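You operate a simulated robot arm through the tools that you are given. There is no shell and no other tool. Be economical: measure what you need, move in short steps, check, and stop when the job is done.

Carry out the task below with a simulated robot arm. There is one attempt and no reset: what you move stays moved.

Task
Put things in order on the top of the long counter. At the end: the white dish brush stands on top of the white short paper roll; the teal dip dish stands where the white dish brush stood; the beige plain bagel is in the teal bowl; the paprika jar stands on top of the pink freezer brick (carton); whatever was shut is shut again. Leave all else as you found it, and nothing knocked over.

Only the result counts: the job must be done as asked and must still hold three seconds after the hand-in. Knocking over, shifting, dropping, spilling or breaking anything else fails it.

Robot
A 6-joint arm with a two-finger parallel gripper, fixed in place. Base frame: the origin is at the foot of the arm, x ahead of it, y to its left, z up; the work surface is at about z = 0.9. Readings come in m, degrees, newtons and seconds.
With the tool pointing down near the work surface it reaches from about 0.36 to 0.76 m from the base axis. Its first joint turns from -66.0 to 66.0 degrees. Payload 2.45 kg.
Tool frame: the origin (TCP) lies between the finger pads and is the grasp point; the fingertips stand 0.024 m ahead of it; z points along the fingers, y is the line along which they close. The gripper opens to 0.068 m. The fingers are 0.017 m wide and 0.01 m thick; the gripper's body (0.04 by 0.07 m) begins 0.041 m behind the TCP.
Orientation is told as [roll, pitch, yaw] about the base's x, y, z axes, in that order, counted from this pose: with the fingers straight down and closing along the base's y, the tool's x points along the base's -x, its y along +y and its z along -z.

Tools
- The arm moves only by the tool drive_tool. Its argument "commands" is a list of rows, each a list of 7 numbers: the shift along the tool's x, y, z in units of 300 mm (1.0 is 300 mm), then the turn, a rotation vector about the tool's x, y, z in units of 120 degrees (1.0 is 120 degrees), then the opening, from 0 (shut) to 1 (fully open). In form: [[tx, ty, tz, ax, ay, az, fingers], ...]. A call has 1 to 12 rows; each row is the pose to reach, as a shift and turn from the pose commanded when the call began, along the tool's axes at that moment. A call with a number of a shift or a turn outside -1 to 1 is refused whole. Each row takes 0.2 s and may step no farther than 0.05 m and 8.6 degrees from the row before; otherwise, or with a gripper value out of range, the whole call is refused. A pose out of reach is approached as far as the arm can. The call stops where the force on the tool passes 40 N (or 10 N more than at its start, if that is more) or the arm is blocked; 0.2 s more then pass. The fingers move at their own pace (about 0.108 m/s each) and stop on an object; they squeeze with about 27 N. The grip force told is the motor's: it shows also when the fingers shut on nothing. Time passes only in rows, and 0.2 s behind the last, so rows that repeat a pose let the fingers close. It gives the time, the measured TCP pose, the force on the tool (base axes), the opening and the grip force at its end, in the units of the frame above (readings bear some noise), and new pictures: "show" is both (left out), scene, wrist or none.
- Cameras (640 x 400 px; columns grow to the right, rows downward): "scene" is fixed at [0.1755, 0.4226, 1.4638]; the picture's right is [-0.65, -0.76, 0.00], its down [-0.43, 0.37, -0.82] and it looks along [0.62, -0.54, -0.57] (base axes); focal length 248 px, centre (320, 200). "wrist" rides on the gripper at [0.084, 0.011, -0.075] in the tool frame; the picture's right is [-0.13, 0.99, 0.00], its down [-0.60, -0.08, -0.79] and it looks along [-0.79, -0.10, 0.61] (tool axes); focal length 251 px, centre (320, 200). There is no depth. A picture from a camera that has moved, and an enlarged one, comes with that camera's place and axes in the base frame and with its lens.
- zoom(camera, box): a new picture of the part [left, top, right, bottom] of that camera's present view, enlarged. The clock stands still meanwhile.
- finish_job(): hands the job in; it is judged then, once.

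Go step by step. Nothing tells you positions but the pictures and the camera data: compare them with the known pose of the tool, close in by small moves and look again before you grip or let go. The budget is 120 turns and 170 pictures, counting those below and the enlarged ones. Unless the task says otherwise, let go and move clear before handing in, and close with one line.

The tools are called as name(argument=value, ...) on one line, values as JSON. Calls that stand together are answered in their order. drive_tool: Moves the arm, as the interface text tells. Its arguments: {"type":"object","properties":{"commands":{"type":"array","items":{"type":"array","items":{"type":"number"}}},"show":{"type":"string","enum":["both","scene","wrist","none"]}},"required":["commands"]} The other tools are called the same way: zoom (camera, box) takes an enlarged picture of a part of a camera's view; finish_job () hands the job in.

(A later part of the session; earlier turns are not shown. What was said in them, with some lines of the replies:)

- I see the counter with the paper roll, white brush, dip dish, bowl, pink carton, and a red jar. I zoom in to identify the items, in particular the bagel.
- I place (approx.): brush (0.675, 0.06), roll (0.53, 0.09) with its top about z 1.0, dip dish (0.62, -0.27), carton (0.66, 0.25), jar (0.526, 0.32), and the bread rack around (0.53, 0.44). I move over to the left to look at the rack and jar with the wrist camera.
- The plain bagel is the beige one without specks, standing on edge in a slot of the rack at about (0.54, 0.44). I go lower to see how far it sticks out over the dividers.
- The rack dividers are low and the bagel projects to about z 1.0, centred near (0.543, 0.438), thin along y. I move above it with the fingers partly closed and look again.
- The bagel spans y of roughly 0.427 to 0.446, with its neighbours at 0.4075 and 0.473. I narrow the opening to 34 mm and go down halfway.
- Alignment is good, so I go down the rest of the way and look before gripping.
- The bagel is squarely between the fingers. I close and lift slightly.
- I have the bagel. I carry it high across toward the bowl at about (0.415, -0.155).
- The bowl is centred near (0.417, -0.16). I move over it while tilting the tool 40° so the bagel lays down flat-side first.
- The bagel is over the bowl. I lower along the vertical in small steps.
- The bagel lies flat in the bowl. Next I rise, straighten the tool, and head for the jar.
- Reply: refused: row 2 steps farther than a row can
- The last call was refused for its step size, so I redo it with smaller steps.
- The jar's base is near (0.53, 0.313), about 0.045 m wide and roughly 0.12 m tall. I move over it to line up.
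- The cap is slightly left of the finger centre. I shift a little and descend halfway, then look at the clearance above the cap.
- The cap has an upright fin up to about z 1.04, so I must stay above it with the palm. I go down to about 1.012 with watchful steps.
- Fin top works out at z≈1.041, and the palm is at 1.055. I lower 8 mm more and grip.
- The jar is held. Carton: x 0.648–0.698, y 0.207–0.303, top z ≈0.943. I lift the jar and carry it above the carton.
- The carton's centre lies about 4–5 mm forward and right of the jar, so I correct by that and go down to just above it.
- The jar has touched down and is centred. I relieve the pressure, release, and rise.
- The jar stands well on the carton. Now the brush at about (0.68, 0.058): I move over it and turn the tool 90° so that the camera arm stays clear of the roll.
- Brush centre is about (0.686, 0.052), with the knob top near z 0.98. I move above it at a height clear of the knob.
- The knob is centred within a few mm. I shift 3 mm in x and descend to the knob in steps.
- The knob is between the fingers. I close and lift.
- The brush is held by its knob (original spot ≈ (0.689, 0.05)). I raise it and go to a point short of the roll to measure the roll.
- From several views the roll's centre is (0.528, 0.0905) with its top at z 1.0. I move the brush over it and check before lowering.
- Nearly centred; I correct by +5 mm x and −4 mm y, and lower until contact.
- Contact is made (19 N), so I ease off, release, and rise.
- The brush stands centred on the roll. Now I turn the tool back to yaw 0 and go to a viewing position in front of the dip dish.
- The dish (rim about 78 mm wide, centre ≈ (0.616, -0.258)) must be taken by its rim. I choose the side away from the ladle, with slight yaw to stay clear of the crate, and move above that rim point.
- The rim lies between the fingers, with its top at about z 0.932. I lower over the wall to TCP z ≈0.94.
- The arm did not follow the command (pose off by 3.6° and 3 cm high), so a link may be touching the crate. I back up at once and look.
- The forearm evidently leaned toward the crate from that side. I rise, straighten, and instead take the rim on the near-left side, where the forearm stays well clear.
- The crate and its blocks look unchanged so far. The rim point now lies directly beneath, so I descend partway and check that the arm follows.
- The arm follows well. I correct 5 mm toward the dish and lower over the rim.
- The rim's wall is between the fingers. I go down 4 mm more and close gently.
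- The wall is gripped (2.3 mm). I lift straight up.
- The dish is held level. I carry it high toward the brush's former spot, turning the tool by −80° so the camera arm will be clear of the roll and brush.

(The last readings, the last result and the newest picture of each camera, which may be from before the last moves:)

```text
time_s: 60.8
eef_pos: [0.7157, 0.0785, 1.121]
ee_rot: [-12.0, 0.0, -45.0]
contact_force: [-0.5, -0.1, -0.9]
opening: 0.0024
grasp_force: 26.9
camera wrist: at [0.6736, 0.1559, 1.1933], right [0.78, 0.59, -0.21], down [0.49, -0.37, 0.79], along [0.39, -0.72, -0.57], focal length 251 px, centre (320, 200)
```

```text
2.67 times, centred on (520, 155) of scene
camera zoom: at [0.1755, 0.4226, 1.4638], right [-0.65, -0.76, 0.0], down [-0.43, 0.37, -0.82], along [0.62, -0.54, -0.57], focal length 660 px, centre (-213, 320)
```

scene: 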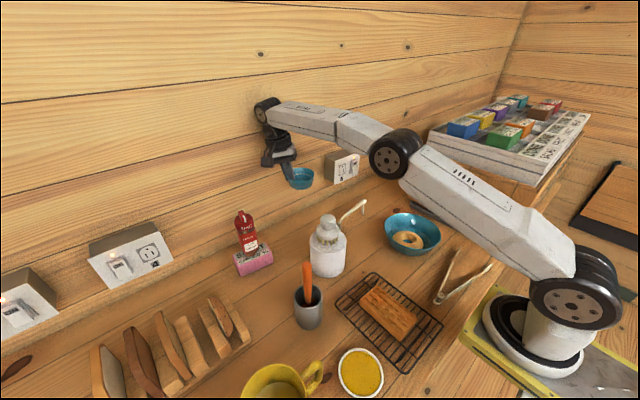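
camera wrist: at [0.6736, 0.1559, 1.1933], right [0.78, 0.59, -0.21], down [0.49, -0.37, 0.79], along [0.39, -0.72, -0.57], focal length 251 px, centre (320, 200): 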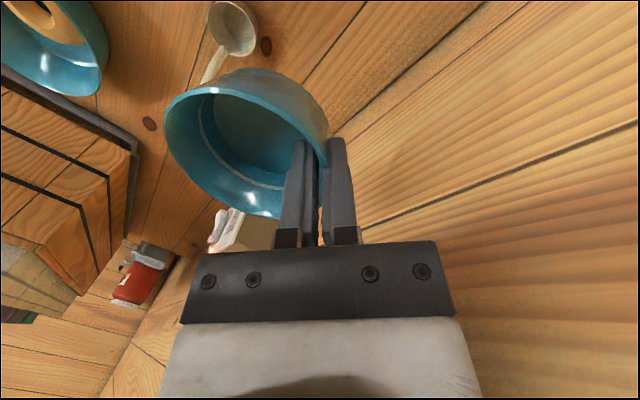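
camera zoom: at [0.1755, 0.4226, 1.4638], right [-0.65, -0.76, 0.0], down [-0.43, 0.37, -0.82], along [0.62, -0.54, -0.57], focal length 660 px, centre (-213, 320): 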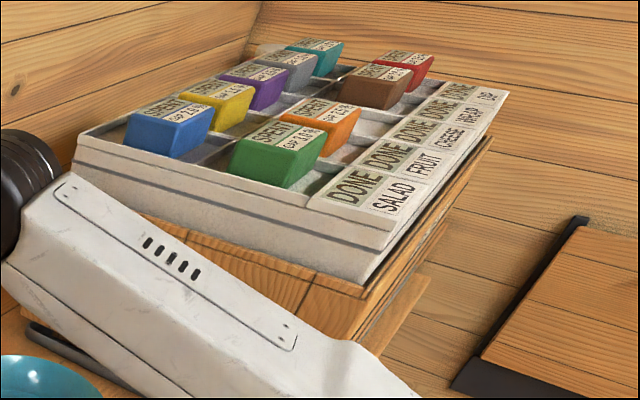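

The crate looks as it was. The dish centre is about (0.685, 0.055), so I correct by a few mm and descend to just above the counter.

drive_tool(commands=[[-0.01, 0.02, 0.1, 0, 0, 0, 0], [-0.021, 0.045, 0.21, 0, 0, 0, 0], [-0.021, 0.07, 0.33, 0, 0, 0, 0], [-0.021, 0.09, 0.43, 0, 0, 0, 0], [-0.021, 0.115, 0.541, 0, 0, 0, 0], [-0.021, 0.115, 0.541, 0, 0, 0, 0]], show="both")

zoom(camera="scene", box=[256, 180, 352, 240])

```text
time_s: 62.2
eef_pos: [0.7201, 0.0742, 0.9559]
ee_rot: [-11.9, 0.1, -45.0]
contact_force: [-0.2, -0.2, -1.1]
opening: 0.0021
grasp_force: 26.4
camera wrist: at [0.6786, 0.1516, 1.0275], right [0.78, 0.59, -0.21], down [0.49, -0.36, 0.79], along [0.4, -0.72, -0.57], focal length 251 px, centre (320, 200)
```

scene: 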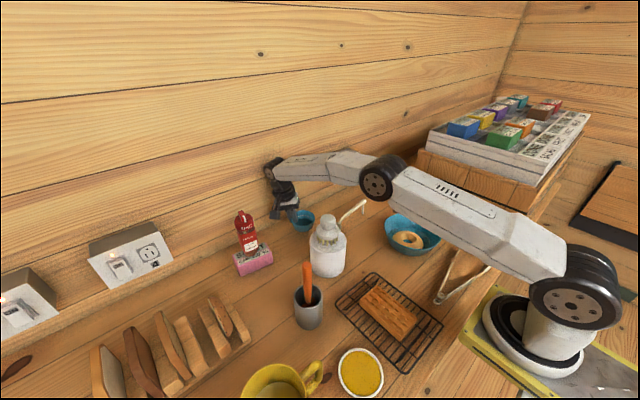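
wrist: 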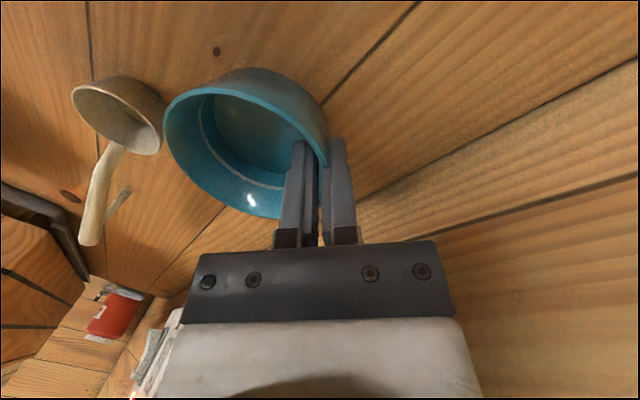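

```text
6.67 times, centred on (304, 210) of scene
camera zoom: at [0.1755, 0.4226, 1.4638], right [-0.65, -0.76, 0.0], down [-0.43, 0.37, -0.82], along [0.62, -0.54, -0.57], focal length 1651 px, centre (427, 133)
```

zoom: 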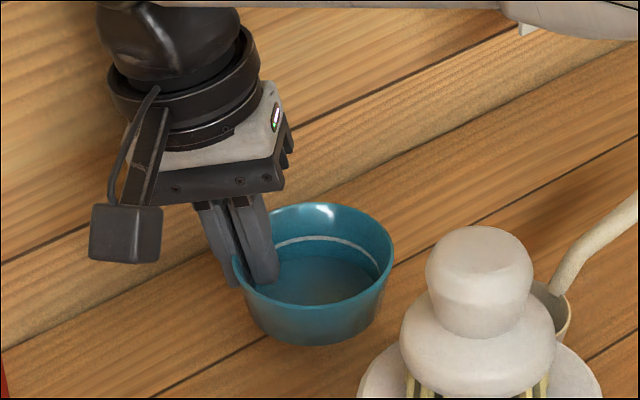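

The dish is within a few mm of the brush's old spot (scene 304, 232). I nudge 4 mm and lower to contact.

drive_tool(commands=[[0, -0.008, 0.02, 0, 0, 0, 0], [0, -0.004, 0.04, 0, 0, 0, 0], [0, -0.003, 0.048, 0, 0, 0, 0]], show="none")

zoom(camera="scene", box=[256, 180, 352, 240])

```text
time_s: 63.0
eef_pos: [0.7167, 0.071, 0.941]
ee_rot: [-12.0, 0.0, -45.0]
contact_force: [0.2, -0.5, -0.8]
opening: 0.0027
grasp_force: 25.6
```

```text
6.67 times, centred on (304, 210) of scene
camera zoom: at [0.1755, 0.4226, 1.4638], right [-0.65, -0.76, 0.0], down [-0.43, 0.37, -0.82], along [0.62, -0.54, -0.57], focal length 1651 px, centre (427, 133)
```

zoom: 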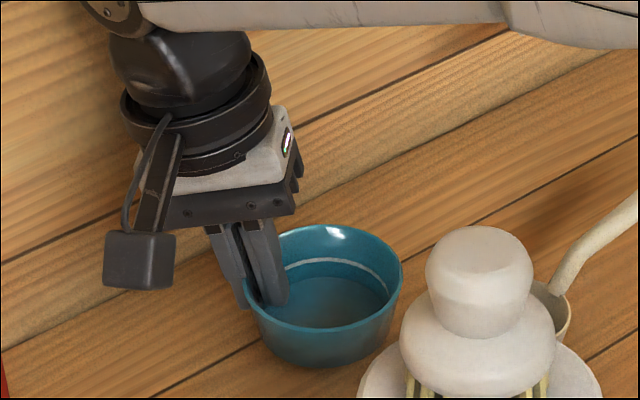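

drive_tool(commands=[[0, 0.001, 0.004, 0, 0, 0, 0], [0, 0.002, 0.008, 0, 0, 0, 0], [0, 0.003, 0.012, 0, 0, 0, 0]], show="none")

```text
time_s: 63.8
eef_pos: [0.7175, 0.0702, 0.9391]
ee_rot: [-12.0, 0.0, -44.9]
contact_force: [-0.4, 1.2, 1.4]
opening: 0.0022
grasp_force: 26.2
```

drive_tool(commands=[[0, 0.001, 0.004, 0, 0, 0, 0], [0, 0.001, 0.004, 0, 0, 0, 0]], show="none")

zoom(camera="scene", box=[272, 195, 336, 235])

```text
time_s: 64.4
eef_pos: [0.7176, 0.0716, 0.9375]
ee_rot: [-12.0, -0.1, -44.9]
contact_force: [-0.9, 1.4, 11.4]
opening: 0.0024
grasp_force: 26.9
```

```text
10.00 times, centred on (304, 215) of scene
camera zoom: at [0.1752, 0.4226, 1.4638], right [-0.65, -0.76, 0.0], down [-0.43, 0.37, -0.82], along [0.62, -0.54, -0.57], focal length 2476 px, centre (480, 50)
```

zoom: 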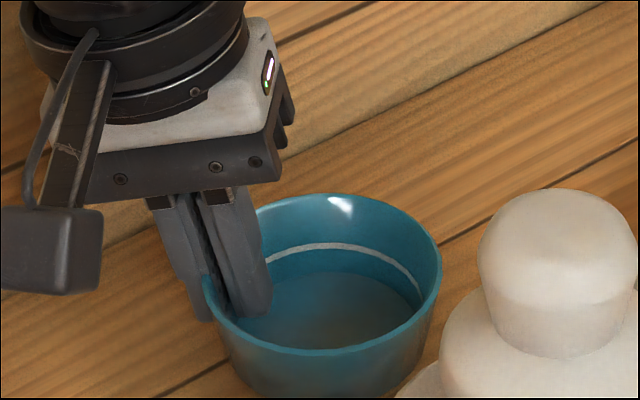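

The dish rests on the counter. I open the fingers moderately and withdraw along the tool axis.

drive_tool(commands=[[0, 0, 0, 0, 0, 0, 0.3], [0, 0, 0, 0, 0, 0, 0.4], [0, 0, 0, 0, 0, 0, 0.4], [0, 0, -0.06, 0, 0, 0, 0.4], [0, 0, -0.16, 0, 0, 0, 0.4], [0, 0, -0.3, 0, 0, 0, 0.4], [0, 0, -0.45, 0, 0, 0, 0.4]], show="both")

zoom(camera="scene", box=[256, 180, 384, 260])

```text
time_s: 66.0
eef_pos: [0.7302, 0.0905, 1.0701]
ee_rot: [-12.0, 0.1, -45.0]
contact_force: [-0.2, -0.2, -0.1]
opening: 0.0271
grasp_force: 0.1
out of reach, approached as far as the arm can: row 7
camera wrist: at [0.6885, 0.1683, 1.1418], right [0.78, 0.59, -0.21], down [0.49, -0.36, 0.79], along [0.4, -0.72, -0.58], focal length 251 px, centre (320, 200)
```

scene: 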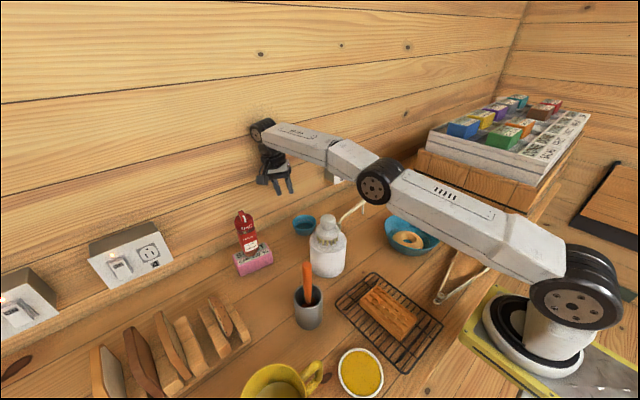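
wrist: 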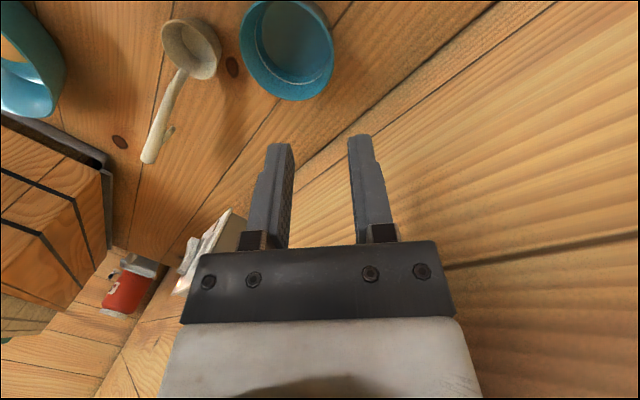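

```text
5.00 times, centred on (320, 220) of scene
camera zoom: at [0.1755, 0.4226, 1.4638], right [-0.65, -0.76, 0.0], down [-0.43, 0.37, -0.82], along [0.62, -0.54, -0.57], focal length 1238 px, centre (320, 100)
```

zoom: 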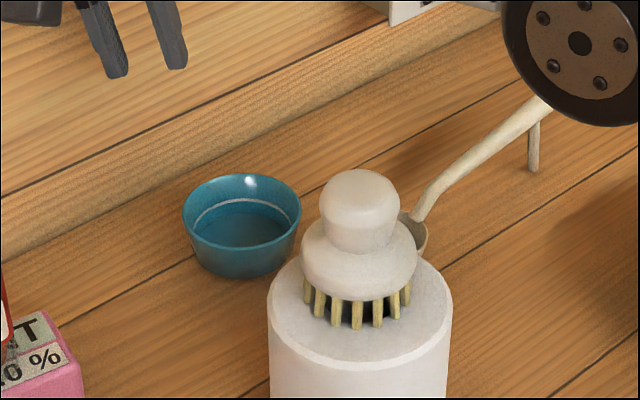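

The dish stands where the brush was. I retreat upward and back, straightening the tool, then do a final check of the whole scene.

drive_tool(commands=[[0.04, -0.055, -0.04, -0.03, 0, 0, 0.4], [0.08, -0.11, -0.08, -0.06, 0, 0, 0.4], [0.12, -0.16, -0.12, -0.1, 0, 0, 0.4], [0.16, -0.22, -0.2, -0.1, 0, 0, 0.4], [0.2, -0.27, -0.3, -0.1, 0, 0, 0.4], [0.236, -0.3, -0.42, -0.1, 0, 0, 0.4], [0.236, -0.3, -0.42, -0.1, 0, 0, 0.4]], show="both")

zoom(camera="scene", box=[400, 80, 640, 230])

zoom(camera="scene", box=[220, 170, 460, 320])

```text
time_s: 67.6
eef_pos: [0.6364, 0.0961, 1.2113]
ee_rot: [0.0, 0.1, -45.0]
contact_force: [0.4, -0.1, -1.1]
opening: 0.0269
grasp_force: 0.1
camera wrist: at [0.584, 0.1627, 1.2873], right [0.79, 0.61, 0.0], down [0.37, -0.48, 0.79], along [0.48, -0.63, -0.61], focal length 251 px, centre (320, 200)
```

scene: 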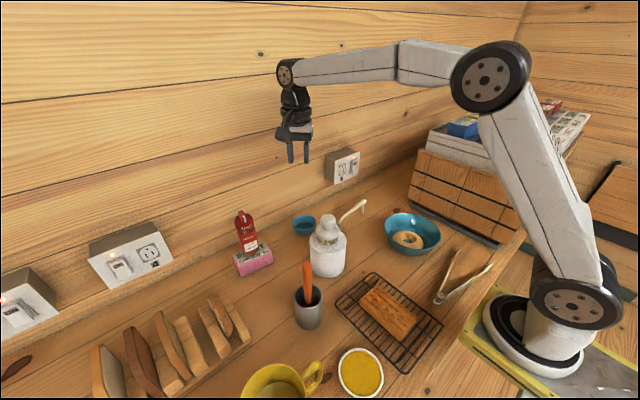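
wrist: 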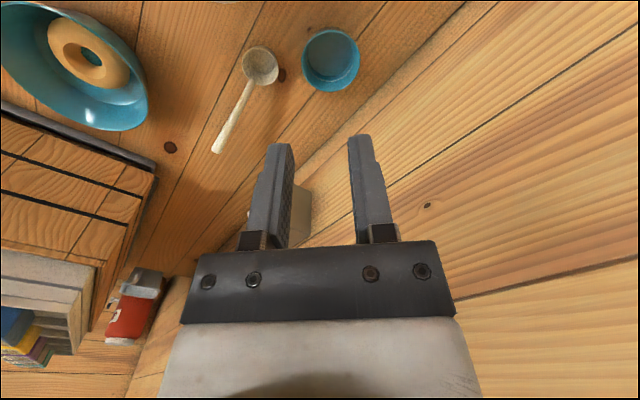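

```text
2.67 times, centred on (520, 155) of scene
camera zoom: at [0.1755, 0.4226, 1.4638], right [-0.65, -0.76, 0.0], down [-0.43, 0.37, -0.82], along [0.62, -0.54, -0.57], focal length 660 px, centre (-213, 320)
```

zoom: 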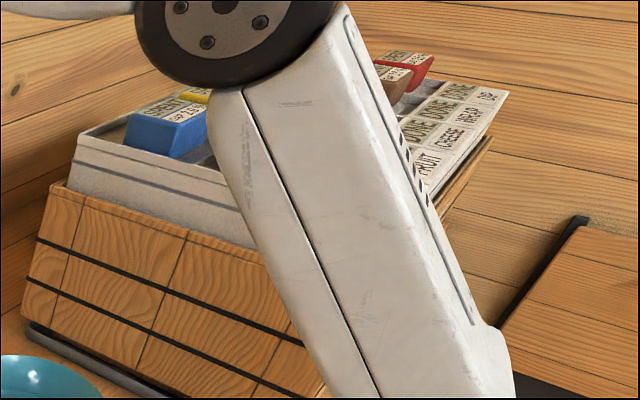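

```text
2.67 times, centred on (340, 245) of scene
camera zoom: at [0.1755, 0.4226, 1.4638], right [-0.65, -0.76, 0.0], down [-0.43, 0.37, -0.82], along [0.62, -0.54, -0.57], focal length 660 px, centre (267, 80)
```

zoom: 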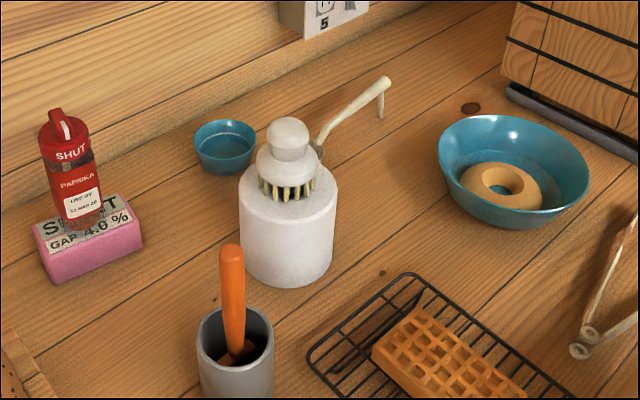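

Everything matches the request: the brush is on the roll, the dish is on the brush's old spot, the bagel is in the bowl, and the jar is on the carton, still shut. The rest looks unchanged and the arm is clear, so I hand in.

finish_job()

```text
The job is handed in.
```

The job is handed in. All four items are in place, nothing was opened, and I saw nothing knocked over or moved. While I was reaching for the dip dish, the arm was blocked for a moment, probably by the crate. The crate and its blocks looked unchanged in later pictures.
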